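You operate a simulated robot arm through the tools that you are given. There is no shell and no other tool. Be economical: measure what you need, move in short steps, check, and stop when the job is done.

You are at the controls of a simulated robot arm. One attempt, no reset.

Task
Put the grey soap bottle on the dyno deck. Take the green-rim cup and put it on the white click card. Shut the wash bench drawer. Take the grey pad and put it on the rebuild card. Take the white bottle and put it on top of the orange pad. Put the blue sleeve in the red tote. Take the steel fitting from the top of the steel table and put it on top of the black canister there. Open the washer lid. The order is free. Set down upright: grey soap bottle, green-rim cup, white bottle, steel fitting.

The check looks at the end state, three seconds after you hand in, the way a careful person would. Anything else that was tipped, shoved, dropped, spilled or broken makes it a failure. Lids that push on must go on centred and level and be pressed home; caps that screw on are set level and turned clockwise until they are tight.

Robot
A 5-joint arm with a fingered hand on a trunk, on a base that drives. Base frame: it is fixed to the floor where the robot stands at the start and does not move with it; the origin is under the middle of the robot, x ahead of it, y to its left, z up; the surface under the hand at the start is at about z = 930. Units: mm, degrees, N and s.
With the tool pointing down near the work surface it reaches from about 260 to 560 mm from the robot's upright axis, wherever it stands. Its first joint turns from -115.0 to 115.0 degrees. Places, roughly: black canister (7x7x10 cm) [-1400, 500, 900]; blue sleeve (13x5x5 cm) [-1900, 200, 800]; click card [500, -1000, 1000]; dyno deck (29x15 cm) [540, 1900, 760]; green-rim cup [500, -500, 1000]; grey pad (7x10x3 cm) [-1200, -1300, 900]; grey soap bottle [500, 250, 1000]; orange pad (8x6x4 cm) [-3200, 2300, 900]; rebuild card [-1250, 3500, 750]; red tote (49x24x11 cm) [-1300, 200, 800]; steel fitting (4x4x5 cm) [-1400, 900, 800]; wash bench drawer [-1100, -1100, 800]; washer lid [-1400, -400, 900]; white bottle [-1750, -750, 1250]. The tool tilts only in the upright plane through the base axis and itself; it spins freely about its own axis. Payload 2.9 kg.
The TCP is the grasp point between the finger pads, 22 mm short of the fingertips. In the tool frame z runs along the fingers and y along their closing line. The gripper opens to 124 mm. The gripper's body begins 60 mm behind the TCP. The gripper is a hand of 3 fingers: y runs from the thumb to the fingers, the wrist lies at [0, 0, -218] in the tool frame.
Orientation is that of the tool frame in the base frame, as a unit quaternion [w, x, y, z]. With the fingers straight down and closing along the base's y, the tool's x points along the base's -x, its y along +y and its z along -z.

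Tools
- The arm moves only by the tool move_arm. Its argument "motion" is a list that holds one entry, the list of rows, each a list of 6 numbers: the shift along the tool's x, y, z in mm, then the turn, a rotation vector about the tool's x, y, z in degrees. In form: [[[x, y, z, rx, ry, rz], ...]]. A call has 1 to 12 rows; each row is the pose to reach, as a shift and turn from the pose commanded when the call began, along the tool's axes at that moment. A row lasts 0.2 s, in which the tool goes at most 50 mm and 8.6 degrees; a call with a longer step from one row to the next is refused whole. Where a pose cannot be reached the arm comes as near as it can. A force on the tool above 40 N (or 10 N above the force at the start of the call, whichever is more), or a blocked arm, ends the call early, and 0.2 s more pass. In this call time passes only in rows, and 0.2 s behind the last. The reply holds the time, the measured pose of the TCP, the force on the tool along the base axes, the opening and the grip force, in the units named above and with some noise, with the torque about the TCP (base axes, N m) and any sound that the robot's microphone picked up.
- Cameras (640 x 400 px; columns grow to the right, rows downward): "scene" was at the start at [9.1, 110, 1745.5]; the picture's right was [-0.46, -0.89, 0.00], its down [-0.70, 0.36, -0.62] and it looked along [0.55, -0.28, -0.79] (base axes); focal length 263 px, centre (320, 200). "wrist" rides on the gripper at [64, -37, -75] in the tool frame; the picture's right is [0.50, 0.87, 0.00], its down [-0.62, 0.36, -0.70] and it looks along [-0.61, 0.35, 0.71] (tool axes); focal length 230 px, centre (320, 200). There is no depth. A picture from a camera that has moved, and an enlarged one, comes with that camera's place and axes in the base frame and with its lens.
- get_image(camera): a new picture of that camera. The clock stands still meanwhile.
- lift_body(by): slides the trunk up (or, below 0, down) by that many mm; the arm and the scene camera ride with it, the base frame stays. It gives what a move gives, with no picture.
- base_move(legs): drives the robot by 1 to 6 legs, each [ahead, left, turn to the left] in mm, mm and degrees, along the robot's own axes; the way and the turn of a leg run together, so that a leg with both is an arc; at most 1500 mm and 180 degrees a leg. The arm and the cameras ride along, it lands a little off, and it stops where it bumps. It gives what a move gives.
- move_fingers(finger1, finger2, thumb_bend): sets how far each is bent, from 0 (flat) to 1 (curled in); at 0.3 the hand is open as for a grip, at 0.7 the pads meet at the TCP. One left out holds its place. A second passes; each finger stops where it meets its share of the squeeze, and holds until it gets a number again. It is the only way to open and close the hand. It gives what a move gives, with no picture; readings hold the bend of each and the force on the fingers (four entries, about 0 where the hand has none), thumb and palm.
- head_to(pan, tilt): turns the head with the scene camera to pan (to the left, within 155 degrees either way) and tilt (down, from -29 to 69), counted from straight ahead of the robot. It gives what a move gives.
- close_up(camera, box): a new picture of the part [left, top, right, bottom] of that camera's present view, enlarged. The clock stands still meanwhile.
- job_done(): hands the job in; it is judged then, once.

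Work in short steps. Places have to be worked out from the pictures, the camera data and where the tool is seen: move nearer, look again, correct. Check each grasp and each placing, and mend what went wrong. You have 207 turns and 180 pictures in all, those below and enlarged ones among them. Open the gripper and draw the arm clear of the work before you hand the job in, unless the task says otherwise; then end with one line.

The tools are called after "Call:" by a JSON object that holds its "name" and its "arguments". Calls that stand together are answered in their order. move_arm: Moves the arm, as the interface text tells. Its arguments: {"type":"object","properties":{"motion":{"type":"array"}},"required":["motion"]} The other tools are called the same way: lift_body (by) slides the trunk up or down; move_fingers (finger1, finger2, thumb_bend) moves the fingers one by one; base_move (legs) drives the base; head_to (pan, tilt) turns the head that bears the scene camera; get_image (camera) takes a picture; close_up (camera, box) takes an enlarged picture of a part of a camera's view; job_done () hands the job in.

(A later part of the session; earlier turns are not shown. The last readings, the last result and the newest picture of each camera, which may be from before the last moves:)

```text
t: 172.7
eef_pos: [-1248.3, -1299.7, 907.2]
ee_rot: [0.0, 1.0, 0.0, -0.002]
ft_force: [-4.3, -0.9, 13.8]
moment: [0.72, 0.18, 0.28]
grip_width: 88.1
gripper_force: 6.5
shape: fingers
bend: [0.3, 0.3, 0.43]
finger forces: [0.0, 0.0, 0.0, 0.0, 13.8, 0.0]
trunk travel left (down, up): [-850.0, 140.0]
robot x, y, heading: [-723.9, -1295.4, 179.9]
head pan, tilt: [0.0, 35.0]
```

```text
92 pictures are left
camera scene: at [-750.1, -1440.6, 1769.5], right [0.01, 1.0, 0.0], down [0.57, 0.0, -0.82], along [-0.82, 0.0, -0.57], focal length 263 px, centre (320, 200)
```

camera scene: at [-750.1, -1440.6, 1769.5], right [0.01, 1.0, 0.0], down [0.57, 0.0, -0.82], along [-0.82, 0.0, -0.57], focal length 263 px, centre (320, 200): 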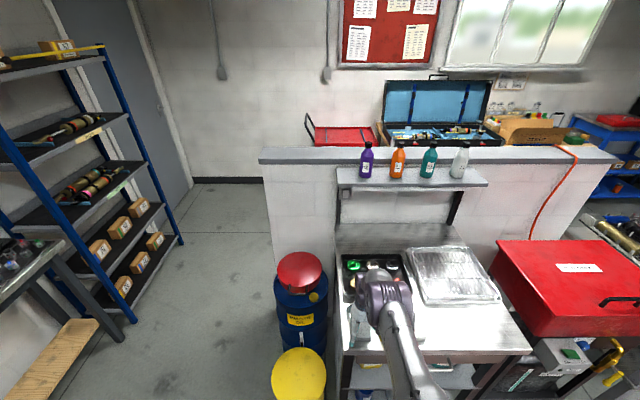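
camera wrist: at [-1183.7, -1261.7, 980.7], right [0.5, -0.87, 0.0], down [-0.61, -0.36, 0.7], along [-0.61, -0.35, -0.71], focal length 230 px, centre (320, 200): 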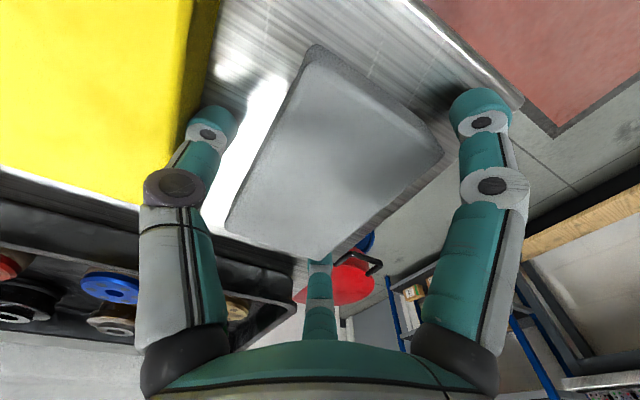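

The thumb tip has just touched the bench beside the grey pad. I rise 3 mm and close.

Call:
{"name": "move_arm", "arguments": {"motion": [[[0, 0, -4, 0, 0, 0]]]}}

Call:
{"name": "move_fingers", "arguments": {"finger1": 0.65, "finger2": 0.65, "thumb_bend": 0.65}}

Call:
{"name": "get_image", "arguments": {"camera": "wrist"}}

```text
t: 173.1
eef_pos: [-1247.7, -1297.6, 906.1]
ee_rot: [0.0, 1.0, -0.001, 0.001]
ft_force: [-1.9, -0.9, 5.0]
moment: [0.22, 0.05, 0.05]
grip_width: 87.6
gripper_force: 2.2
shape: fingers
bend: [0.3, 0.3, 0.43]
finger forces: [0.1, 0.0, 0.1, 0.0, 5.2, 0.1]
trunk travel left (down, up): [-850.0, 140.0]
robot x, y, heading: [-726.8, -1295.0, 179.8]
head pan, tilt: [0.0, 35.0]
```

```text
t: 174.1
eef_pos: [-1247.9, -1297.4, 907.3]
ee_rot: [0.0, 1.0, -0.001, 0.002]
ft_force: [3.6, 2.0, 11.3]
moment: [-0.01, -0.4, 0.03]
grip_width: 46.0
gripper_force: 16.5
shape: fingers
bend: [0.48, 0.44, 0.58]
finger forces: [13.7, 8.8, 0.0, 0.1, 11.9, 0.1]
trunk travel left (down, up): [-850.0, 140.0]
robot x, y, heading: [-726.6, -1292.1, 179.7]
head pan, tilt: [0.0, 35.0]
```

```text
91 pictures are left
camera wrist: at [-1183.0, -1260.6, 982.7], right [0.5, -0.87, 0.0], down [-0.62, -0.35, 0.7], along [-0.61, -0.35, -0.71], focal length 230 px, centre (320, 200)
```

wrist: 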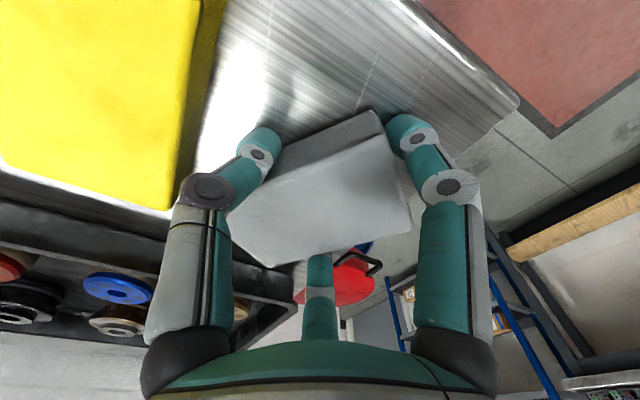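

The pad twisted a bit while being gripped but is between the fingers. I lift and check the hold.

Call:
{"name": "lift_body", "arguments": {"by": 100}}

Call:
{"name": "get_image", "arguments": {"camera": "wrist"}}

Call:
{"name": "close_up", "arguments": {"camera": "scene", "box": [320, 250, 460, 370]}}

```text
t: 175.5
eef_pos: [-1248.3, -1298.0, 1005.9]
ee_rot: [0.0, 1.0, -0.001, 0.002]
ft_force: [0.6, 0.3, -0.7]
moment: [0.0, 0.02, 0.0]
grip_width: 45.5
gripper_force: 13.2
shape: fingers
bend: [0.48, 0.44, 0.58]
finger forces: [8.2, 9.0, 0.0, 0.0, 8.2, 0.0]
trunk travel left (down, up): [-950.0, 40.0]
robot x, y, heading: [-727.3, -1300.7, 179.7]
head pan, tilt: [0.0, 35.0]
```

```text
90 pictures are left
camera wrist: at [-1185.0, -1260.9, 1081.7], right [0.5, -0.87, 0.0], down [-0.62, -0.35, 0.7], along [-0.61, -0.35, -0.71], focal length 230 px, centre (320, 200)
```

wrist: 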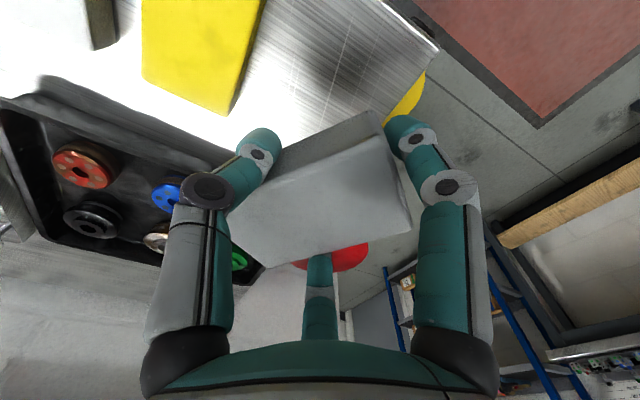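

```text
3.33 times, centred on (390, 310) of scene
camera zoom: at [-754.7, -1439.4, 1869.1], right [0.01, 1.0, 0.0], down [0.57, 0.0, -0.82], along [-0.82, 0.0, -0.57], focal length 877 px, centre (87, -167)
```

zoom: 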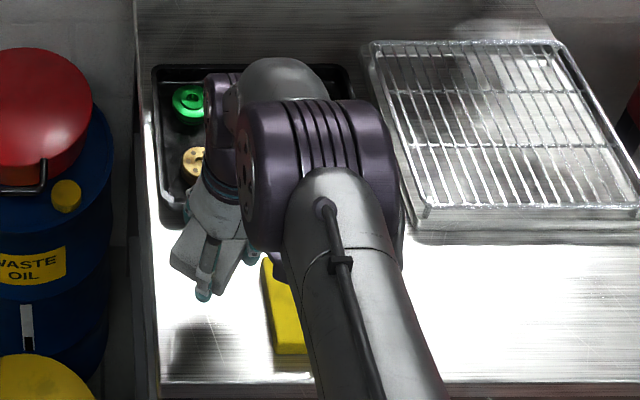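

The pad is held. I back off, face +y, and drive up the aisle toward the rebuild card at about (-1250, 3500).

Call:
{"name": "base_move", "arguments": {"legs": [[-270, 0, 0], [0, 0, -90], [1500, 0, 0], [1500, 0, 0], [1000, 0, 0]]}}

Call:
{"name": "head_to", "arguments": {"pan": 30, "tilt": 30}}

Call:
{"name": "get_image", "arguments": {"camera": "scene"}}

```text
t: 200.1
eef_pos: [-395.0, 3231.1, 1006.8]
ee_rot: [-0.002, -0.698, 0.716, -0.001]
ft_force: [0.2, 0.0, -1.1]
moment: [0.0, 0.0, -0.03]
grip_width: 45.1
gripper_force: 12.8
shape: fingers
bend: [0.48, 0.44, 0.58]
finger forces: [7.9, 8.8, 0.0, 0.1, 7.9, 0.1]
trunk travel left (down, up): [-950.0, 40.0]
robot x, y, heading: [-402.3, 2709.2, 88.2]
head pan, tilt: [0.0, 35.0]
```

```text
t: 201.0
eef_pos: [-394.7, 3232.7, 1007.7]
ee_rot: [-0.001, -0.698, 0.716, -0.001]
ft_force: [1.1, 0.2, -0.5]
moment: [0.0, 0.0, 0.02]
grip_width: 44.8
gripper_force: 12.6
shape: fingers
bend: [0.48, 0.44, 0.58]
finger forces: [7.9, 8.9, 0.0, 0.0, 8.0, 0.1]
trunk travel left (down, up): [-950.0, 40.0]
robot x, y, heading: [-404.8, 2709.8, 88.4]
head pan, tilt: [30.0, 30.0]
```

```text
88 pictures are left
camera scene: at [-591.3, 2734.3, 1876.9], right [0.88, 0.47, 0.0], down [0.24, -0.44, -0.87], along [-0.41, 0.76, -0.5], focal length 263 px, centre (320, 200)
```

scene: 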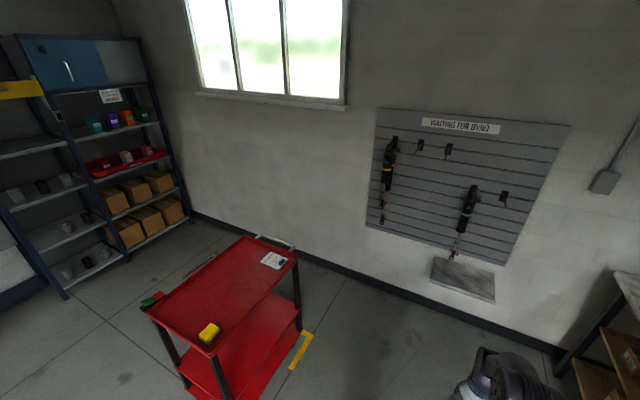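

The red cart has a card at its far right corner. I zoom in to confirm it is the rebuild card.

Call:
{"name": "close_up", "arguments": {"camera": "scene", "box": [130, 225, 320, 375]}}

```text
2.67 times, centred on (225, 300) of scene
camera zoom: at [-591.3, 2734.3, 1876.9], right [0.88, 0.47, 0.0], down [0.24, -0.44, -0.87], along [-0.41, 0.76, -0.5], focal length 701 px, centre (573, -67)
```

zoom: 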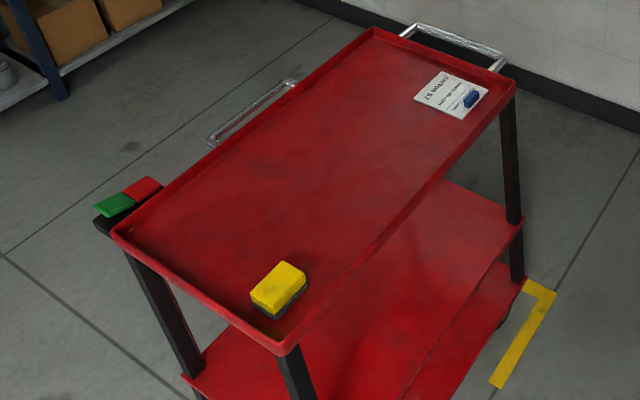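

I drive up beside the cart and turn to face it.

Call:
{"name": "base_move", "arguments": {"legs": [[900, 0, 0], [0, 0, 91.6]]}}

Call:
{"name": "head_to", "arguments": {"pan": -5, "tilt": 45}}

Call:
{"name": "get_image", "arguments": {"camera": "scene"}}

```text
t: 209.8
eef_pos: [-910.2, 3573.8, 1007.2]
ee_rot: [-0.001, 0.999, 0.042, 0.001]
ft_force: [-0.2, 0.2, -0.3]
moment: [-0.01, 0.03, 0.01]
grip_width: 44.5
gripper_force: 12.5
shape: fingers
bend: [0.49, 0.44, 0.58]
finger forces: [7.8, 9.0, 0.0, 0.1, 8.0, 0.0]
trunk travel left (down, up): [-950.0, 40.0]
robot x, y, heading: [-392.9, 3622.2, -174.9]
head pan, tilt: [30.0, 30.0]
```

```text
t: 210.8
eef_pos: [-910.9, 3573.1, 1006.5]
ee_rot: [0.0, 0.999, 0.042, 0.003]
ft_force: [0.0, 0.2, 0.5]
moment: [0.04, 0.02, 0.02]
grip_width: 44.3
gripper_force: 12.1
shape: fingers
bend: [0.49, 0.44, 0.58]
finger forces: [7.7, 9.1, 0.1, 0.0, 8.1, 0.0]
trunk travel left (down, up): [-950.0, 40.0]
robot x, y, heading: [-392.9, 3623.7, -175.4]
head pan, tilt: [-5.0, 45.0]
```

```text
86 pictures are left
camera scene: at [-399.5, 3483.3, 1854.3], right [0.01, 1.0, 0.0], down [0.71, 0.0, -0.71], along [-0.71, 0.0, -0.71], focal length 263 px, centre (320, 200)
```

scene: 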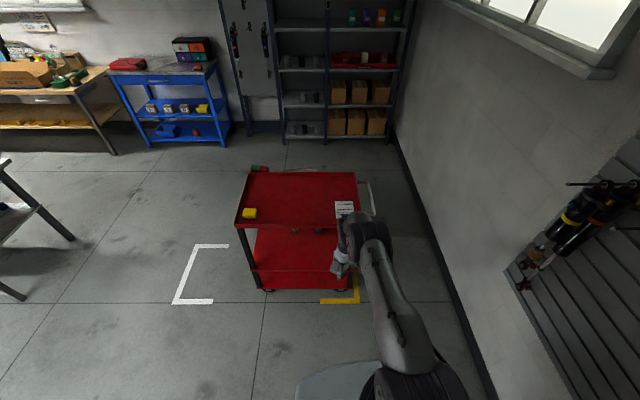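

The card is near (-1361, 3610, ~825). I square up, close most of the distance, and look with the wrist camera.

Call:
{"name": "base_move", "arguments": {"legs": [[0, 0, -4.6], [330, 0, 0]]}}

Call:
{"name": "get_image", "arguments": {"camera": "wrist"}}

Call:
{"name": "get_image", "arguments": {"camera": "scene"}}

```text
t: 213.4
eef_pos: [-1236.7, 3613.7, 1009.0]
ee_rot: [-0.001, 1.0, 0.003, 0.001]
ft_force: [0.6, 0.3, 0.0]
moment: [-0.02, -0.03, 0.02]
grip_width: 44.4
gripper_force: 12.0
shape: fingers
bend: [0.49, 0.44, 0.58]
finger forces: [7.7, 9.1, 0.0, 0.0, 8.0, 0.0]
trunk travel left (down, up): [-950.0, 40.0]
robot x, y, heading: [-715.3, 3619.2, -179.7]
head pan, tilt: [-5.0, 45.0]
```

```text
85 pictures are left
camera wrist: at [-1173.9, 3651.3, 1082.1], right [0.51, -0.86, 0.0], down [-0.62, -0.36, 0.7], along [-0.6, -0.35, -0.71], focal length 230 px, centre (320, 200)
```

wrist: 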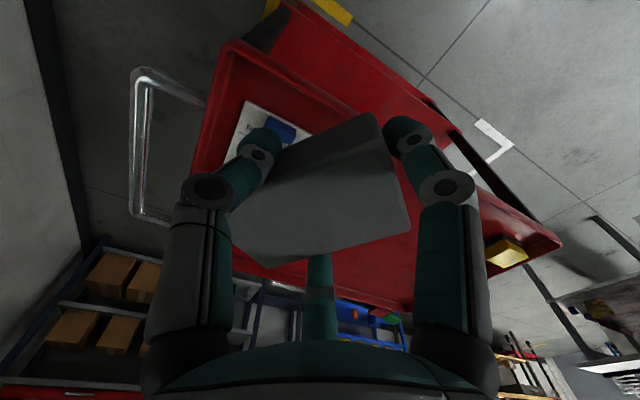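

```text
84 pictures are left
camera scene: at [-734.3, 3484.0, 1854.3], right [0.08, 1.0, 0.0], down [0.7, -0.06, -0.71], along [-0.7, 0.06, -0.71], focal length 263 px, centre (320, 200)
```

scene: 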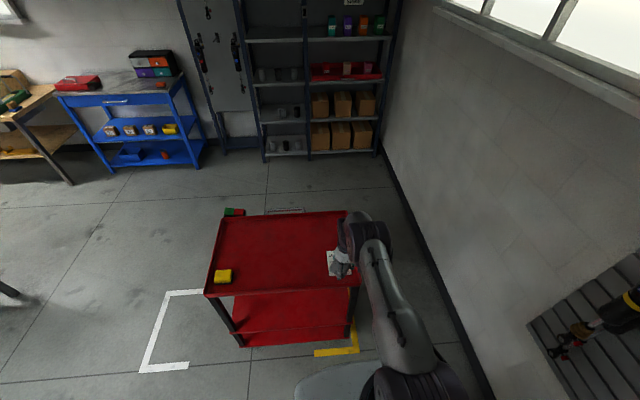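

Call:
{"name": "close_up", "arguments": {"camera": "scene", "box": [290, 210, 390, 300]}}

Call:
{"name": "close_up", "arguments": {"camera": "wrist", "box": [190, 60, 430, 210]}}

```text
4.44 times, centred on (340, 255) of scene
camera zoom: at [-734.3, 3484.0, 1854.3], right [0.08, 1.0, 0.0], down [0.7, -0.06, -0.71], along [-0.7, 0.06, -0.71], focal length 1169 px, centre (231, -44)
```

zoom: 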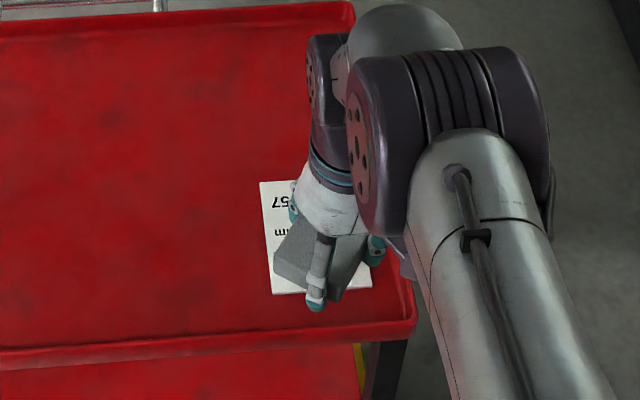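

```text
2.67 times, centred on (310, 135) of wrist
camera zoom: at [-1173.9, 3651.3, 1082.1], right [0.51, -0.86, 0.0], down [-0.62, -0.36, 0.7], along [-0.6, -0.35, -0.71], focal length 614 px, centre (347, 373)
```

zoom: 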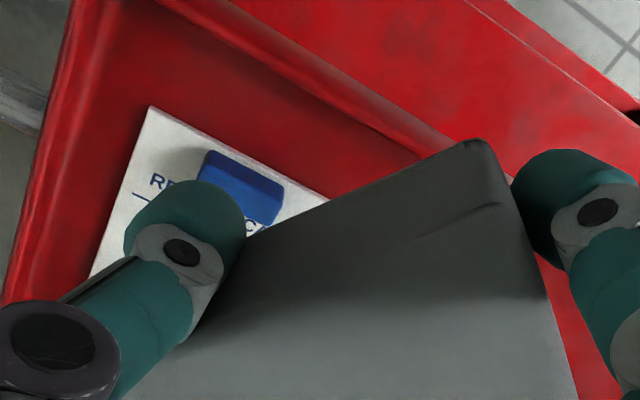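

The header reads "RE…D C", so it is the rebuild card, with a blue clip at its near edge. I move the pad over the card's far part and lower part-way to judge the height.

Call:
{"name": "base_move", "arguments": {"legs": [[125, 0, 0]]}}

Call:
{"name": "lift_body", "arguments": {"by": -110}}

Call:
{"name": "close_up", "arguments": {"camera": "scene", "box": [280, 210, 400, 330]}}

Call:
{"name": "get_image", "arguments": {"camera": "wrist"}}

```text
t: 214.7
eef_pos: [-1367.5, 3613.4, 1006.9]
ee_rot: [0.0, 1.0, 0.004, 0.001]
ft_force: [1.1, -0.7, -0.4]
moment: [0.03, 0.0, -0.01]
grip_width: 44.1
gripper_force: 12.3
shape: fingers
bend: [0.49, 0.44, 0.58]
finger forces: [7.7, 9.1, 0.0, 0.0, 7.9, 0.1]
trunk travel left (down, up): [-950.0, 40.0]
robot x, y, heading: [-845.7, 3620.0, -180.0]
head pan, tilt: [-5.0, 45.0]
```

```text
t: 216.1
eef_pos: [-1366.5, 3613.4, 897.0]
ee_rot: [-0.001, 1.0, 0.003, 0.002]
ft_force: [-0.9, -1.2, -0.3]
moment: [0.01, -0.02, -0.05]
grip_width: 44.3
gripper_force: 12.3
shape: fingers
bend: [0.49, 0.44, 0.58]
finger forces: [7.7, 9.0, 0.0, 0.1, 8.0, 0.1]
trunk travel left (down, up): [-840.0, 150.0]
robot x, y, heading: [-847.1, 3618.5, -179.9]
head pan, tilt: [-5.0, 45.0]
```

```text
3.33 times, centred on (340, 270) of scene
camera zoom: at [-864.2, 3483.5, 1744.3], right [0.08, 1.0, 0.0], down [0.7, -0.06, -0.71], along [-0.7, 0.06, -0.71], focal length 877 px, centre (253, -33)
```

zoom: 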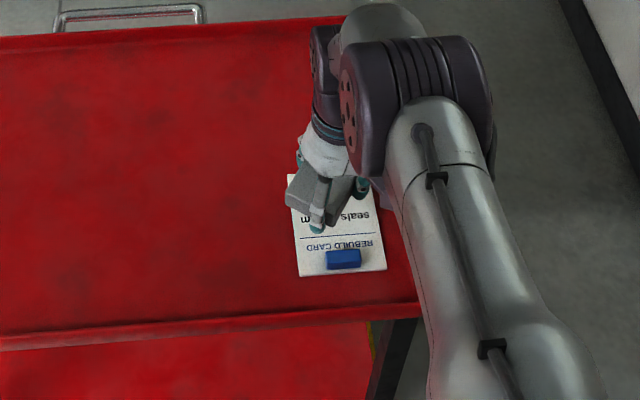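

```text
80 pictures are left
camera wrist: at [-1303.5, 3650.8, 971.9], right [0.51, -0.86, 0.0], down [-0.62, -0.36, 0.7], along [-0.6, -0.35, -0.71], focal length 230 px, centre (320, 200)
```

wrist: 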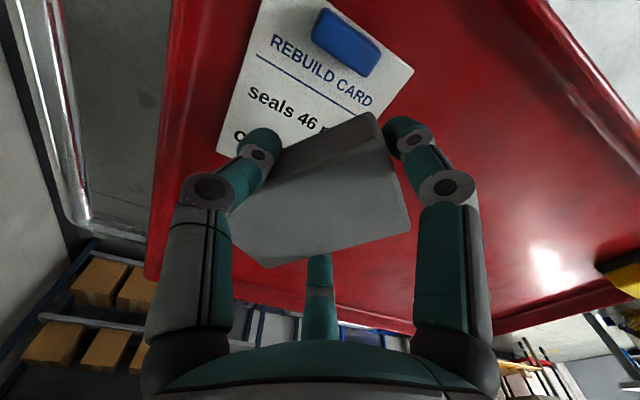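

It is the REBUILD CARD, z≈797, with its centre near (-1375, 3622). I shift 22 mm further to miss the blue clip and lower.

Call:
{"name": "base_move", "arguments": {"legs": [[22, -4, 0]]}}

Call:
{"name": "lift_body", "arguments": {"by": -65}}

Call:
{"name": "lift_body", "arguments": {"by": -6}}

Call:
{"name": "get_image", "arguments": {"camera": "wrist"}}

```text
t: 216.9
eef_pos: [-1387.4, 3617.3, 897.8]
ee_rot: [-0.001, 1.0, 0.003, 0.001]
ft_force: [-0.5, 0.1, -0.6]
moment: [0.0, 0.01, 0.02]
grip_width: 44.4
gripper_force: 12.4
shape: fingers
bend: [0.49, 0.44, 0.58]
finger forces: [7.7, 9.0, 0.0, 0.1, 7.9, 0.0]
trunk travel left (down, up): [-840.0, 150.0]
robot x, y, heading: [-865.6, 3625.9, -180.0]
head pan, tilt: [-5.0, 45.0]
```

```text
t: 218.0
eef_pos: [-1388.6, 3617.0, 832.4]
ee_rot: [0.001, 1.0, 0.003, 0.001]
ft_force: [2.9, 0.0, 12.7]
moment: [-0.07, -0.4, 0.0]
grip_width: 44.4
gripper_force: 18.3
shape: fingers
bend: [0.48, 0.44, 0.58]
finger forces: [16.4, 9.2, 0.0, 0.0, 12.2, 0.0]
trunk travel left (down, up): [-775.0, 215.0]
robot x, y, heading: [-870.1, 3624.7, -179.9]
head pan, tilt: [-5.0, 45.0]
```

```text
t: 218.4
eef_pos: [-1389.3, 3618.4, 832.0]
ee_rot: [0.0, 1.0, 0.003, -0.004]
ft_force: [8.3, 1.5, 25.0]
moment: [-0.16, -1.01, 0.15]
grip_width: 45.3
gripper_force: 24.6
shape: fingers
bend: [0.46, 0.44, 0.59]
finger forces: [23.0, 10.0, 0.0, 0.0, 16.2, 0.0]
trunk travel left (down, up): [-770.0, 220.0]
robot x, y, heading: [-871.5, 3622.4, -179.7]
head pan, tilt: [-5.0, 45.0]
stopped: the force on the tool passed its limit at 45 N (the readings are from after the stop); the commanded pose is now the measured one
```

```text
79 pictures are left
camera wrist: at [-1325.8, 3655.3, 907.0], right [0.51, -0.86, 0.0], down [-0.61, -0.36, 0.71], along [-0.61, -0.35, -0.71], focal length 230 px, centre (320, 200)
```

wrist: 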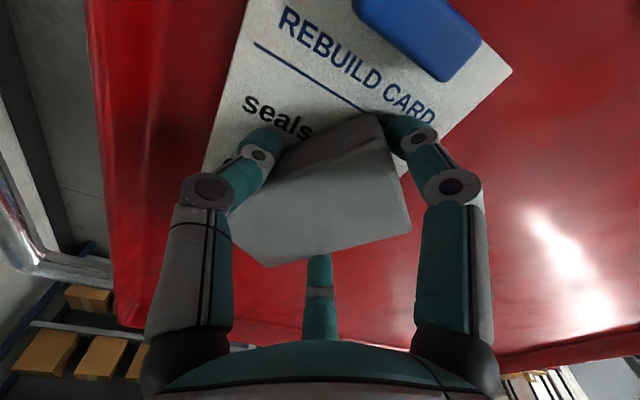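

The pad is on the card, clear of the clip. I relieve the force and release.

Call:
{"name": "lift_body", "arguments": {"by": 5}}

Call:
{"name": "move_fingers", "arguments": {"finger1": 0.36, "finger2": 0.36, "thumb_bend": 0.36}}

Call:
{"name": "lift_body", "arguments": {"by": 150}}

Call:
{"name": "get_image", "arguments": {"camera": "wrist"}}

```text
t: 219.0
eef_pos: [-1392.6, 3616.6, 835.6]
ee_rot: [0.0, 1.0, 0.002, -0.002]
ft_force: [0.5, -0.8, -1.0]
moment: [0.0, 0.0, 0.02]
grip_width: 44.3
gripper_force: 12.6
shape: fingers
bend: [0.48, 0.43, 0.58]
finger forces: [8.1, 9.3, 0.0, 0.0, 8.5, 0.0]
trunk travel left (down, up): [-775.0, 215.0]
robot x, y, heading: [-865.5, 3624.3, -179.9]
head pan, tilt: [-5.0, 45.0]
```

```text
t: 220.0
eef_pos: [-1391.9, 3617.3, 835.7]
ee_rot: [0.0, 1.0, 0.002, -0.002]
ft_force: [-0.4, 0.9, -0.8]
moment: [0.0, 0.03, -0.01]
grip_width: 87.8
gripper_force: 0.2
shape: fingers
bend: [0.36, 0.36, 0.36]
finger forces: [0.0, 0.0, 0.0, 0.0, 0.0, 0.0]
trunk travel left (down, up): [-775.0, 215.0]
robot x, y, heading: [-871.4, 3625.6, -179.7]
head pan, tilt: [-5.0, 45.0]
```

```text
t: 221.7
eef_pos: [-1392.3, 3616.4, 985.1]
ee_rot: [0.0, 1.0, 0.003, -0.002]
ft_force: [-0.5, -1.2, -0.4]
moment: [-0.03, -0.02, -0.03]
grip_width: 87.4
gripper_force: 0.1
shape: fingers
bend: [0.36, 0.36, 0.36]
finger forces: [0.1, 0.0, 0.1, 0.0, 0.0, 0.0]
trunk travel left (down, up): [-925.0, 65.0]
robot x, y, heading: [-871.0, 3628.2, -180.0]
head pan, tilt: [-5.0, 45.0]
```

```text
78 pictures are left
camera wrist: at [-1328.0, 3654.7, 1059.4], right [0.51, -0.86, 0.0], down [-0.61, -0.36, 0.7], along [-0.61, -0.35, -0.71], focal length 230 px, centre (320, 200)
```

wrist: 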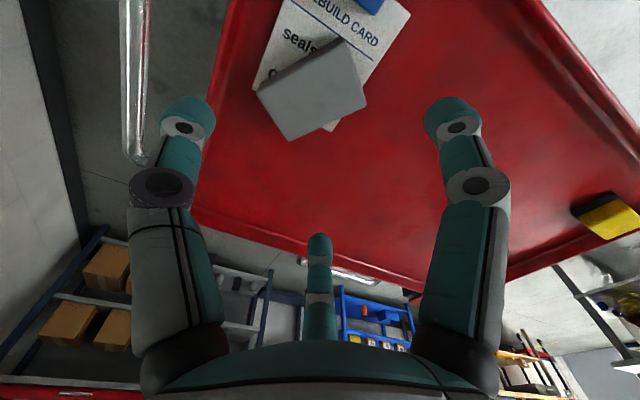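

The pad lies flat on the rebuild card. Next is the steel table, so I back into the aisle, drive down to y≈700, and look.

Call:
{"name": "base_move", "arguments": {"legs": [[-440, 0, 0], [0, 1450, 0], [0, 1450, 0]]}}

Call:
{"name": "head_to", "arguments": {"pan": 0, "tilt": 40}}

Call:
{"name": "get_image", "arguments": {"camera": "scene"}}

```text
t: 238.0
eef_pos: [-943.3, 693.1, 984.8]
ee_rot: [0.0, 1.0, 0.005, -0.002]
ft_force: [0.1, -0.6, -0.3]
moment: [0.01, 0.02, 0.0]
grip_width: 87.6
gripper_force: 0.0
shape: fingers
bend: [0.36, 0.36, 0.36]
finger forces: [0.1, 0.0, 0.1, 0.0, 0.0, 0.0]
trunk travel left (down, up): [-925.0, 65.0]
robot x, y, heading: [-419.9, 699.7, -179.5]
head pan, tilt: [-5.0, 45.0]
```

```text
t: 238.7
eef_pos: [-943.9, 693.3, 983.5]
ee_rot: [0.0, 1.0, 0.004, -0.001]
ft_force: [1.5, -0.8, 0.4]
moment: [-0.03, 0.04, 0.01]
grip_width: 87.7
gripper_force: 0.1
shape: fingers
bend: [0.36, 0.36, 0.36]
finger forces: [0.1, 0.0, 0.1, 0.1, 0.0, 0.1]
trunk travel left (down, up): [-925.0, 65.0]
robot x, y, heading: [-420.4, 703.4, -179.5]
head pan, tilt: [0.0, 40.0]
```

```text
77 pictures are left
camera scene: at [-442.1, 557.7, 1837.1], right [-0.01, 1.0, 0.0], down [0.64, 0.01, -0.77], along [-0.77, -0.01, -0.64], focal length 263 px, centre (320, 200)
```

scene: 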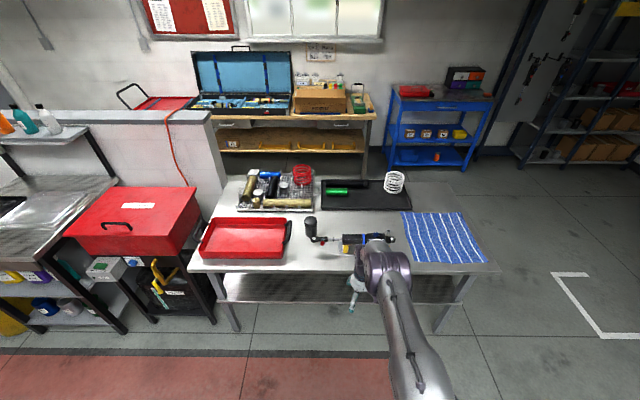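

Call:
{"name": "close_up", "arguments": {"camera": "scene", "box": [190, 150, 350, 280]}}

Call:
{"name": "close_up", "arguments": {"camera": "scene", "box": [290, 190, 460, 300]}}

```text
3.08 times, centred on (270, 215) of scene
camera zoom: at [-442.1, 557.7, 1837.1], right [-0.01, 1.0, 0.0], down [0.64, 0.01, -0.77], along [-0.77, -0.01, -0.64], focal length 809 px, centre (474, 154)
```

zoom: 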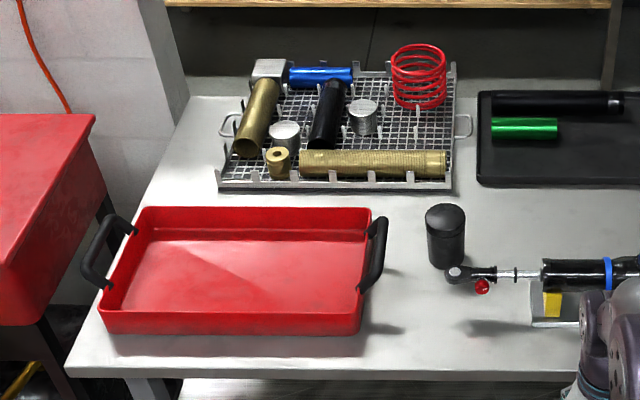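

```text
3.64 times, centred on (375, 245) of scene
camera zoom: at [-442.1, 557.7, 1837.1], right [-0.01, 1.0, 0.0], down [0.64, 0.01, -0.77], along [-0.77, -0.01, -0.64], focal length 956 px, centre (120, 36)
```

zoom: 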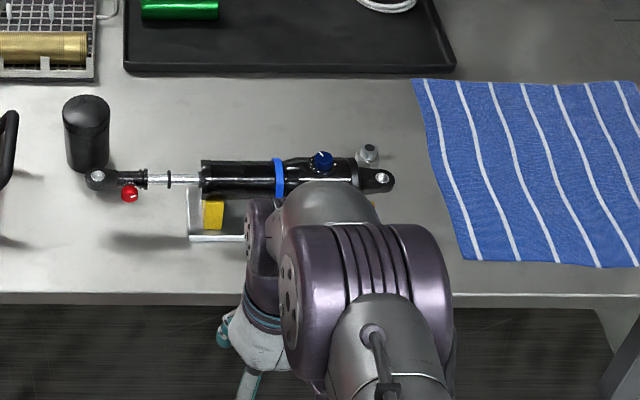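

Fitting: small steel cylinder at about (-1424, 910) behind the shock's end; canister at about (-1410, 495). I move to hover near the fitting for a closer look.

Call:
{"name": "base_move", "arguments": {"legs": [[0, -215, -0.5], [440, 0, 0]]}}

Call:
{"name": "get_image", "arguments": {"camera": "wrist"}}

Call:
{"name": "close_up", "arguments": {"camera": "scene", "box": [230, 190, 430, 320]}}

```text
t: 242.7
eef_pos: [-1392.1, 910.3, 984.9]
ee_rot: [0.0, 1.0, -0.001, -0.001]
ft_force: [-0.5, 0.3, -0.2]
moment: [-0.04, 0.0, -0.01]
grip_width: 87.9
gripper_force: 0.0
shape: fingers
bend: [0.36, 0.36, 0.36]
finger forces: [0.0, 0.0, 0.0, 0.0, 0.0, 0.0]
trunk travel left (down, up): [-925.0, 65.0]
robot x, y, heading: [-867.4, 912.9, 179.7]
head pan, tilt: [0.0, 40.0]
```

```text
74 pictures are left
camera wrist: at [-1327.6, 947.7, 1059.6], right [0.5, -0.87, 0.0], down [-0.62, -0.35, 0.7], along [-0.61, -0.35, -0.71], focal length 230 px, centre (320, 200)
```

wrist: 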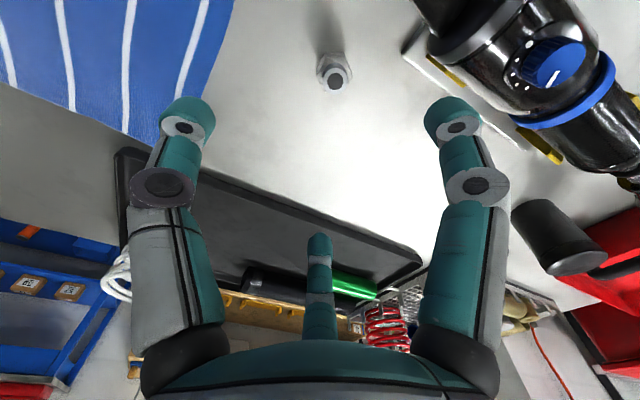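

```text
3.08 times, centred on (330, 255) of scene
camera zoom: at [-891.4, 769.7, 1837.1], right [0.0, 1.0, 0.0], down [0.64, 0.0, -0.77], along [-0.77, 0.0, -0.64], focal length 809 px, centre (289, 31)
```

zoom: 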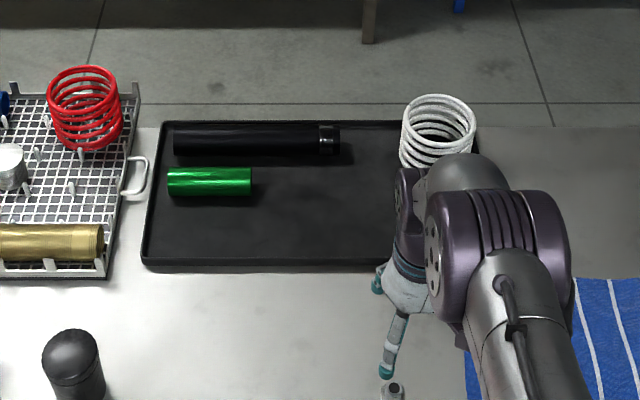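

The fitting is at about (-1377, 903), table z≈800, canister top z≈900. The shock's bracket is close by, so I narrow the hand first, centre, and descend.

Call:
{"name": "move_fingers", "arguments": {"finger1": 0.48, "finger2": 0.48, "thumb_bend": 0.48}}

Call:
{"name": "move_arm", "arguments": {"motion": [[[8, 4, 30, 0, 0, 0], [15, 7, 60, 0, 0, 0], [15, 7, 95, 0, 0, 0]]]}}

Call:
{"name": "get_image", "arguments": {"camera": "wrist"}}

```text
t: 243.7
eef_pos: [-1391.9, 911.0, 984.7]
ee_rot: [0.0, 1.0, 0.0, -0.002]
ft_force: [0.0, -0.4, -0.9]
moment: [-0.01, 0.02, 0.0]
grip_width: 55.5
gripper_force: 0.1
shape: fingers
bend: [0.48, 0.48, 0.48]
finger forces: [0.0, 0.0, 0.0, 0.1, 0.0, 0.0]
trunk travel left (down, up): [-925.0, 65.0]
robot x, y, heading: [-865.9, 914.3, 180.0]
head pan, tilt: [0.0, 40.0]
```

```text
t: 244.4
eef_pos: [-1374.8, 903.6, 889.6]
ee_rot: [0.0, 1.0, -0.002, -0.001]
ft_force: [0.8, -0.7, -0.7]
moment: [-0.04, -0.02, 0.02]
grip_width: 55.6
gripper_force: 0.0
shape: fingers
bend: [0.48, 0.48, 0.48]
finger forces: [0.0, 0.0, 0.0, 0.0, 0.1, 0.1]
trunk travel left (down, up): [-925.0, 65.0]
robot x, y, heading: [-865.4, 913.8, 179.7]
head pan, tilt: [0.0, 40.0]
```

```text
72 pictures are left
camera wrist: at [-1310.0, 940.6, 964.2], right [0.5, -0.87, 0.0], down [-0.62, -0.35, 0.7], along [-0.61, -0.35, -0.71], focal length 230 px, centre (320, 200)
```

wrist: 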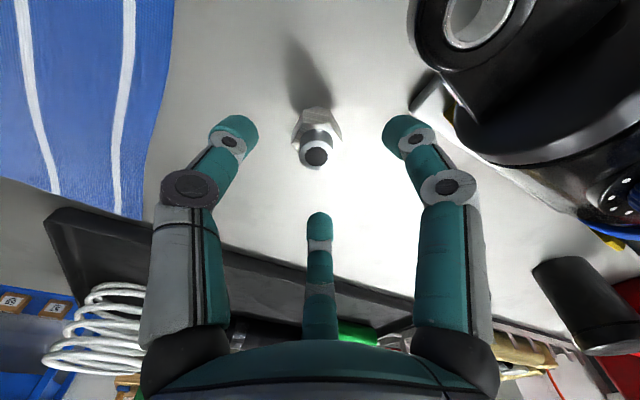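

Well centred. I descend around the fitting and close.

Call:
{"name": "move_arm", "arguments": {"motion": [[[-5, 0, 25, 0, 0, 0], [-5, 0, 45, 0, 0, 0], [-5, 0, 61, 0, 0, 0]]]}}

Call:
{"name": "move_fingers", "arguments": {"finger1": 0.75, "finger2": 0.75, "thumb_bend": 0.75}}

Call:
{"name": "get_image", "arguments": {"camera": "wrist"}}

```text
t: 245.2
eef_pos: [-1358.5, 906.1, 865.9]
ee_rot: [0.001, 1.0, -0.001, -0.001]
ft_force: [-0.1, -0.2, 0.7]
moment: [-0.03, 0.01, 0.01]
grip_width: 54.8
gripper_force: 0.4
shape: fingers
bend: [0.48, 0.48, 0.48]
finger forces: [0.4, 0.0, 0.1, 0.0, 0.0, 0.1]
out of reach, approached as far as the arm can: row 1, 2, 3
trunk travel left (down, up): [-925.0, 65.0]
robot x, y, heading: [-869.1, 915.5, 179.5]
head pan, tilt: [0.0, 40.0]
```

```text
t: 246.2
eef_pos: [-1358.9, 905.5, 866.1]
ee_rot: [0.0, 1.0, -0.001, -0.002]
ft_force: [0.1, 0.1, -1.1]
moment: [0.01, -0.03, 0.03]
grip_width: 1.4
gripper_force: 12.5
shape: fingers
bend: [0.74, 0.61, 0.67]
finger forces: [4.6, 10.0, 0.0, 0.0, 10.4, 0.0]
trunk travel left (down, up): [-925.0, 65.0]
robot x, y, heading: [-863.4, 914.3, 179.9]
head pan, tilt: [0.0, 40.0]
```

```text
71 pictures are left
camera wrist: at [-1294.6, 942.5, 940.2], right [0.5, -0.87, 0.0], down [-0.62, -0.35, 0.7], along [-0.61, -0.35, -0.71], focal length 230 px, centre (320, 200)
```

wrist: 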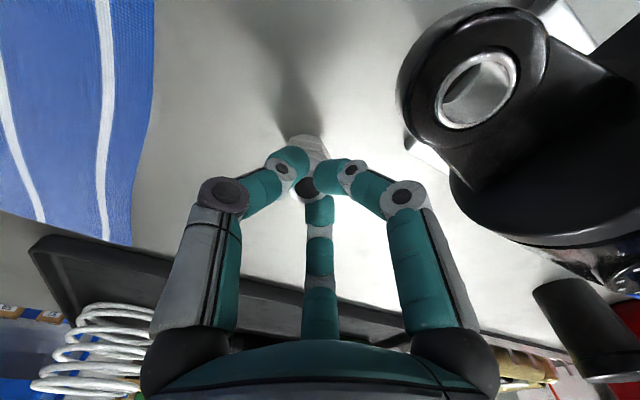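

The arm ran out of vertical reach, so I reopen, return above the fitting, and lower with the trunk instead.

Call:
{"name": "move_fingers", "arguments": {"finger1": 0.46, "finger2": 0.46, "thumb_bend": 0.46}}

Call:
{"name": "lift_body", "arguments": {"by": 30}}

Call:
{"name": "move_arm", "arguments": {"motion": [[[0, 0, -20, 0, 0, 0], [0, 0, -38, 0, 0, 0]]]}}

Call:
{"name": "get_image", "arguments": {"camera": "wrist"}}

```text
t: 247.2
eef_pos: [-1360.1, 905.1, 865.8]
ee_rot: [0.0, 1.0, -0.001, -0.002]
ft_force: [-2.4, 0.9, 0.5]
moment: [-0.01, -0.04, -0.04]
grip_width: 58.3
gripper_force: 1.1
shape: fingers
bend: [0.47, 0.46, 0.46]
finger forces: [2.8, 0.0, 0.1, 0.0, 0.0, 0.1]
trunk travel left (down, up): [-925.0, 65.0]
robot x, y, heading: [-869.2, 915.2, 179.7]
head pan, tilt: [0.0, 40.0]
```

```text
t: 248.0
eef_pos: [-1358.6, 905.5, 895.3]
ee_rot: [0.0, 1.0, -0.001, -0.002]
ft_force: [0.5, -0.4, 0.0]
moment: [-0.01, 0.02, 0.04]
grip_width: 60.2
gripper_force: 0.0
shape: fingers
bend: [0.46, 0.46, 0.46]
finger forces: [0.0, 0.1, 0.0, 0.0, 0.0, 0.1]
trunk travel left (down, up): [-955.0, 35.0]
robot x, y, heading: [-869.8, 914.9, 179.8]
head pan, tilt: [0.0, 40.0]
```

```text
t: 248.6
eef_pos: [-1359.2, 906.7, 933.8]
ee_rot: [0.001, 1.0, -0.001, -0.002]
ft_force: [0.1, -0.5, 0.6]
moment: [0.0, -0.01, 0.04]
grip_width: 60.3
gripper_force: 0.1
shape: fingers
bend: [0.46, 0.46, 0.46]
finger forces: [0.0, 0.1, 0.1, 0.0, 0.0, 0.0]
trunk travel left (down, up): [-955.0, 35.0]
robot x, y, heading: [-868.9, 917.2, 179.8]
head pan, tilt: [0.0, 40.0]
```

```text
70 pictures are left
camera wrist: at [-1294.6, 943.5, 1008.0], right [0.5, -0.87, 0.0], down [-0.62, -0.35, 0.7], along [-0.61, -0.35, -0.71], focal length 230 px, centre (320, 200)
```

wrist: 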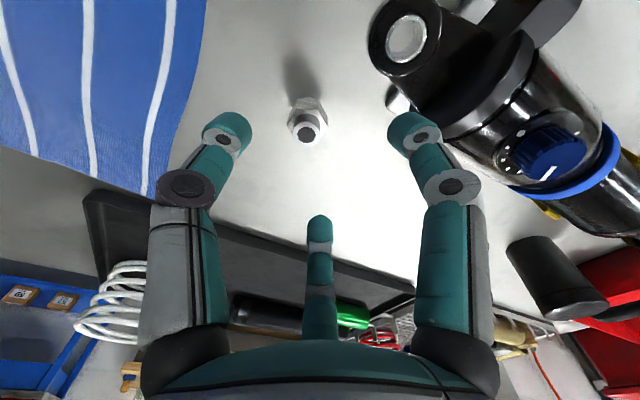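

The fitting is at about (-1376, 909), still upright. I nudge the base 17 mm forward and lower by trunk.

Call:
{"name": "base_move", "arguments": {"legs": [[17, -2, 0]]}}

Call:
{"name": "lift_body", "arguments": {"by": -105}}

Call:
{"name": "move_fingers", "arguments": {"finger1": 0.75, "finger2": 0.75, "thumb_bend": 0.75}}

Call:
{"name": "get_image", "arguments": {"camera": "wrist"}}

```text
t: 249.4
eef_pos: [-1373.0, 907.7, 934.6]
ee_rot: [0.0, 1.0, -0.001, -0.004]
ft_force: [0.6, 0.0, -0.4]
moment: [-0.02, -0.02, 0.01]
grip_width: 60.3
gripper_force: 0.0
shape: fingers
bend: [0.46, 0.46, 0.46]
finger forces: [0.1, 0.0, 0.0, 0.1, 0.0, 0.1]
trunk travel left (down, up): [-955.0, 35.0]
robot x, y, heading: [-884.8, 917.3, 179.5]
head pan, tilt: [0.0, 40.0]
```

```text
t: 250.8
eef_pos: [-1375.3, 907.4, 828.8]
ee_rot: [0.0, 1.0, -0.002, -0.001]
ft_force: [0.5, 0.0, 0.4]
moment: [-0.02, -0.01, 0.0]
grip_width: 60.8
gripper_force: 0.0
shape: fingers
bend: [0.46, 0.46, 0.46]
finger forces: [0.1, 0.0, 0.0, 0.0, 0.1, 0.0]
trunk travel left (down, up): [-850.0, 140.0]
robot x, y, heading: [-884.0, 915.4, 179.8]
head pan, tilt: [0.0, 40.0]
```

```text
t: 251.8
eef_pos: [-1375.9, 908.8, 829.1]
ee_rot: [0.0, 1.0, 0.0, -0.002]
ft_force: [-0.8, -0.8, -1.0]
moment: [-0.04, 0.02, 0.01]
grip_width: 11.4
gripper_force: 15.0
shape: fingers
bend: [0.62, 0.61, 0.67]
finger forces: [8.6, 9.9, 0.1, 0.0, 11.3, 0.0]
trunk travel left (down, up): [-850.0, 140.0]
robot x, y, heading: [-887.5, 914.7, 179.7]
head pan, tilt: [0.0, 40.0]
```

```text
69 pictures are left
camera wrist: at [-1311.4, 945.6, 902.8], right [0.5, -0.87, 0.0], down [-0.62, -0.35, 0.7], along [-0.61, -0.35, -0.71], focal length 230 px, centre (320, 200)
```

wrist: 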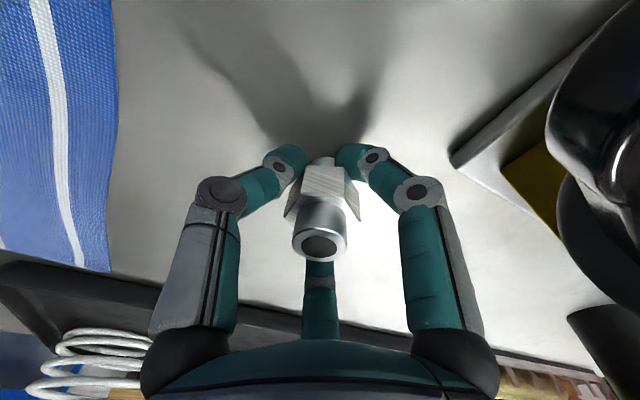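

The fitting is held upright by the hex. I lift and carry it over to the canister.

Call:
{"name": "lift_body", "arguments": {"by": 140}}

Call:
{"name": "base_move", "arguments": {"legs": [[0, 395, 0.2]]}}

Call:
{"name": "get_image", "arguments": {"camera": "wrist"}}

Call:
{"name": "close_up", "arguments": {"camera": "scene", "box": [240, 190, 420, 330]}}

```text
t: 253.4
eef_pos: [-1375.9, 907.9, 969.4]
ee_rot: [0.0, 1.0, -0.001, -0.001]
ft_force: [-0.4, 0.6, -1.1]
moment: [-0.01, -0.03, 0.05]
grip_width: 11.3
gripper_force: 15.1
shape: fingers
bend: [0.62, 0.61, 0.67]
finger forces: [8.6, 9.8, 0.0, 0.1, 11.2, 0.1]
trunk travel left (down, up): [-990.0, 0.0]
robot x, y, heading: [-884.9, 915.5, 179.5]
head pan, tilt: [0.0, 40.0]
```

```text
t: 255.9
eef_pos: [-1377.3, 509.1, 968.9]
ee_rot: [0.0, 1.0, -0.002, -0.001]
ft_force: [-0.1, 0.3, -0.6]
moment: [-0.05, -0.01, 0.01]
grip_width: 11.2
gripper_force: 14.4
shape: fingers
bend: [0.62, 0.61, 0.67]
finger forces: [8.6, 9.9, 0.1, 0.1, 11.2, 0.1]
trunk travel left (down, up): [-990.0, 0.0]
robot x, y, heading: [-887.4, 514.6, 179.7]
head pan, tilt: [0.0, 40.0]
```

```text
68 pictures are left
camera wrist: at [-1313.5, 546.1, 1042.7], right [0.5, -0.87, 0.0], down [-0.62, -0.35, 0.7], along [-0.61, -0.35, -0.71], focal length 230 px, centre (320, 200)
```

wrist: 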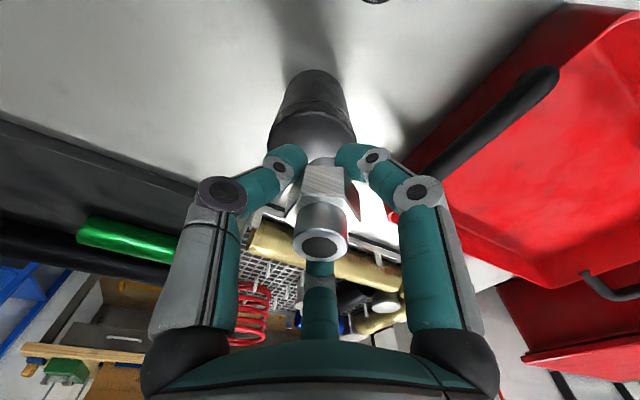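

```text
2.86 times, centred on (330, 260) of scene
camera zoom: at [-911.1, 372.2, 1902.1], right [0.01, 1.0, 0.0], down [0.64, 0.0, -0.77], along [-0.77, 0.0, -0.64], focal length 752 px, centre (291, 29)
```

zoom: 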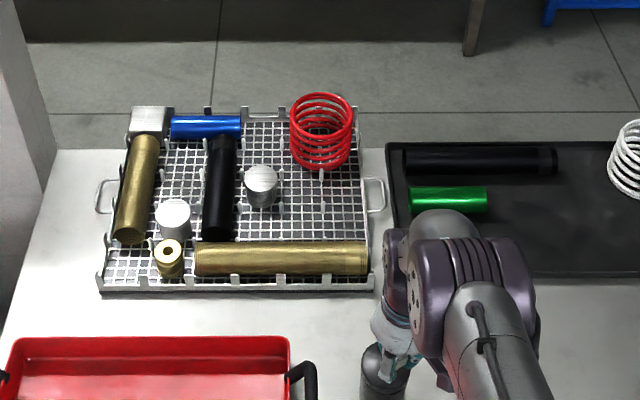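

The canister axis is at about (-1393, 508). I move 16 mm forward and lower until contact.

Call:
{"name": "base_move", "arguments": {"legs": [[16, 0, 0]]}}

Call:
{"name": "lift_body", "arguments": {"by": -28}}

Call:
{"name": "get_image", "arguments": {"camera": "wrist"}}

Call:
{"name": "close_up", "arguments": {"camera": "scene", "box": [320, 260, 420, 340]}}

```text
t: 256.7
eef_pos: [-1390.8, 507.9, 969.4]
ee_rot: [0.0, 1.0, -0.002, -0.004]
ft_force: [0.2, -0.5, -0.9]
moment: [0.01, -0.01, -0.03]
grip_width: 11.2
gripper_force: 15.2
shape: fingers
bend: [0.62, 0.61, 0.67]
finger forces: [8.7, 9.9, 0.0, 0.0, 11.2, 0.0]
trunk travel left (down, up): [-990.0, 0.0]
robot x, y, heading: [-902.3, 513.8, 179.7]
head pan, tilt: [0.0, 40.0]
```

```text
t: 257.4
eef_pos: [-1393.5, 509.6, 938.8]
ee_rot: [0.0, 1.0, -0.001, -0.002]
ft_force: [-1.1, -1.0, -0.9]
moment: [0.02, -0.02, 0.01]
grip_width: 11.1
gripper_force: 15.0
shape: fingers
bend: [0.62, 0.61, 0.67]
finger forces: [8.7, 10.0, 0.0, 0.1, 11.3, 0.1]
trunk travel left (down, up): [-962.0, 28.0]
robot x, y, heading: [-902.6, 517.1, 179.6]
head pan, tilt: [0.0, 40.0]
```

```text
66 pictures are left
camera wrist: at [-1329.6, 545.8, 1014.5], right [0.5, -0.87, 0.0], down [-0.62, -0.35, 0.7], along [-0.61, -0.35, -0.71], focal length 230 px, centre (320, 200)
```

wrist: 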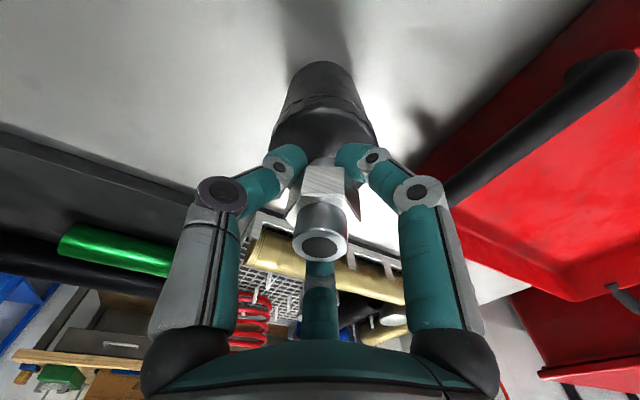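

```text
5.00 times, centred on (370, 300) of scene
camera zoom: at [-927.6, 371.3, 1874.0], right [0.01, 1.0, 0.0], down [0.64, 0.0, -0.77], along [-0.77, 0.0, -0.64], focal length 1315 px, centre (70, -300)
```

zoom: 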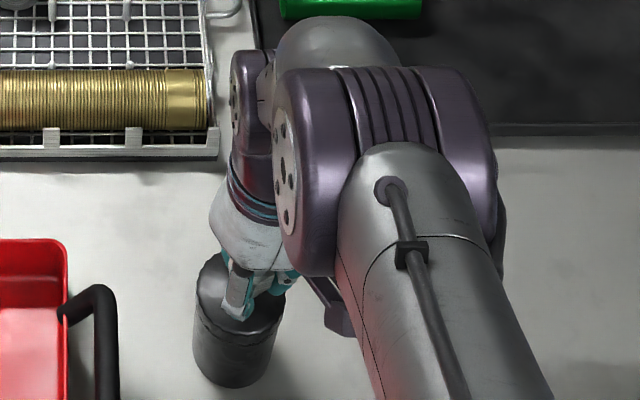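

Centred on the canister. I lower in small steps until contact.

Call:
{"name": "lift_body", "arguments": {"by": -7}}

Call:
{"name": "lift_body", "arguments": {"by": -4}}

```text
t: 258.0
eef_pos: [-1393.0, 508.6, 933.7]
ee_rot: [0.0, 1.0, -0.002, -0.002]
ft_force: [0.0, -0.4, -1.6]
moment: [-0.03, 0.01, 0.01]
grip_width: 11.6
gripper_force: 14.6
shape: fingers
bend: [0.62, 0.61, 0.67]
finger forces: [8.7, 10.0, 0.0, 0.1, 11.1, 0.0]
trunk travel left (down, up): [-955.0, 35.0]
robot x, y, heading: [-901.1, 517.8, 179.8]
head pan, tilt: [0.0, 40.0]
```

```text
t: 258.5
eef_pos: [-1393.5, 508.9, 928.9]
ee_rot: [0.0, 1.0, -0.002, -0.002]
ft_force: [-0.5, 0.9, -2.4]
moment: [0.0, 0.04, 0.01]
grip_width: 11.2
gripper_force: 14.6
shape: fingers
bend: [0.62, 0.61, 0.67]
finger forces: [8.7, 10.0, 0.1, 0.1, 11.0, 0.0]
trunk travel left (down, up): [-951.0, 39.0]
robot x, y, heading: [-903.1, 513.2, 179.6]
head pan, tilt: [0.0, 40.0]
```

Call:
{"name": "lift_body", "arguments": {"by": -3}}

Call:
{"name": "lift_body", "arguments": {"by": -3}}

Call:
{"name": "lift_body", "arguments": {"by": -2}}

```text
t: 259.0
eef_pos: [-1394.6, 509.1, 927.3]
ee_rot: [-0.001, 1.0, -0.002, -0.002]
ft_force: [-0.4, -0.2, -1.9]
moment: [0.0, 0.0, -0.02]
grip_width: 11.3
gripper_force: 15.4
shape: fingers
bend: [0.62, 0.61, 0.67]
finger forces: [8.7, 9.9, 0.0, 0.0, 11.1, 0.0]
trunk travel left (down, up): [-948.0, 42.0]
robot x, y, heading: [-902.1, 519.0, 179.8]
head pan, tilt: [0.0, 40.0]
```

```text
t: 259.6
eef_pos: [-1393.7, 508.1, 925.8]
ee_rot: [0.0, 1.0, -0.002, -0.004]
ft_force: [0.1, 0.2, 14.1]
moment: [0.06, 0.07, 0.04]
grip_width: 10.9
gripper_force: 22.5
shape: fingers
bend: [0.62, 0.6, 0.67]
finger forces: [9.8, 16.7, 0.0, 0.0, 19.0, 0.1]
trunk travel left (down, up): [-945.0, 45.0]
robot x, y, heading: [-900.8, 516.8, 179.6]
head pan, tilt: [0.0, 40.0]
```

```text
t: 260.1
eef_pos: [-1393.0, 508.3, 923.7]
ee_rot: [0.0, 1.0, -0.002, -0.005]
ft_force: [-4.3, 0.8, 31.9]
moment: [0.09, 0.16, -0.01]
grip_width: 10.1
gripper_force: 31.6
shape: fingers
bend: [0.61, 0.59, 0.65]
finger forces: [14.6, 22.3, 0.1, 0.0, 25.4, 0.0]
trunk travel left (down, up): [-943.0, 47.0]
robot x, y, heading: [-901.2, 515.1, 179.8]
head pan, tilt: [0.0, 40.0]
```

Contact made. I relieve the pressure, open, and rise clear.

Call:
{"name": "lift_body", "arguments": {"by": 3.5}}

Call:
{"name": "move_fingers", "arguments": {"finger1": 0.5, "finger2": 0.5, "thumb_bend": 0.5}}

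Call:
{"name": "lift_body", "arguments": {"by": 43}}

Call:
{"name": "move_arm", "arguments": {"motion": [[[0, 0, -30, 0, 0, 0], [0, 0, -60, 0, 0, 0], [0, 0, -90, 0, 0, 0]]]}}

Call:
{"name": "get_image", "arguments": {"camera": "wrist"}}

```text
t: 260.6
eef_pos: [-1391.8, 509.5, 924.4]
ee_rot: [0.0, 1.0, -0.001, -0.001]
ft_force: [-3.3, 0.7, 7.3]
moment: [-0.01, 0.13, -0.04]
grip_width: 9.6
gripper_force: 18.8
shape: fingers
bend: [0.61, 0.59, 0.65]
finger forces: [9.5, 17.1, 0.0, 0.0, 12.3, 0.1]
trunk travel left (down, up): [-946.0, 44.0]
robot x, y, heading: [-901.1, 514.8, 179.7]
head pan, tilt: [0.0, 40.0]
```

```text
t: 261.6
eef_pos: [-1391.9, 509.0, 926.9]
ee_rot: [0.0, 1.0, -0.002, -0.004]
ft_force: [0.1, 2.3, 28.8]
moment: [-0.4, 0.01, 0.01]
grip_width: 39.5
gripper_force: 14.2
shape: fingers
bend: [0.56, 0.55, 0.5]
finger forces: [15.0, 14.0, 0.1, 0.1, 0.0, 0.0]
trunk travel left (down, up): [-946.0, 44.0]
robot x, y, heading: [-901.5, 519.6, 179.6]
head pan, tilt: [0.0, 40.0]
```

```text
t: 262.5
eef_pos: [-1394.2, 508.8, 967.2]
ee_rot: [-0.001, 1.0, -0.001, -0.001]
ft_force: [0.1, 0.5, -0.6]
moment: [0.01, -0.02, 0.0]
grip_width: 49.2
gripper_force: 0.0
shape: fingers
bend: [0.5, 0.5, 0.5]
finger forces: [0.1, 0.0, 0.0, 0.0, 0.0, 0.0]
trunk travel left (down, up): [-989.0, 1.0]
robot x, y, heading: [-906.4, 516.3, 179.9]
head pan, tilt: [0.0, 40.0]
```

```text
t: 263.3
eef_pos: [-1394.9, 508.7, 1058.8]
ee_rot: [0.0, 1.0, -0.002, -0.002]
ft_force: [0.4, -0.1, 0.3]
moment: [0.05, -0.03, -0.01]
grip_width: 49.2
gripper_force: 0.0
shape: fingers
bend: [0.5, 0.5, 0.5]
finger forces: [0.0, 0.0, 0.0, 0.0, 0.0, 0.0]
trunk travel left (down, up): [-989.0, 1.0]
robot x, y, heading: [-900.6, 514.4, 179.6]
head pan, tilt: [0.0, 40.0]
```

```text
64 pictures are left
camera wrist: at [-1330.4, 544.9, 1133.7], right [0.5, -0.87, 0.0], down [-0.62, -0.35, 0.7], along [-0.61, -0.35, -0.71], focal length 230 px, centre (320, 200)
```

wrist: 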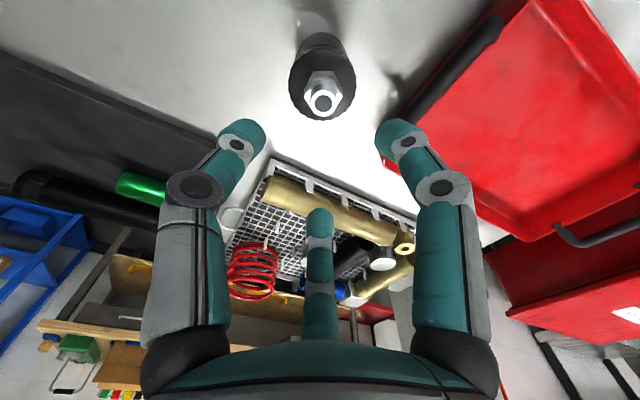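

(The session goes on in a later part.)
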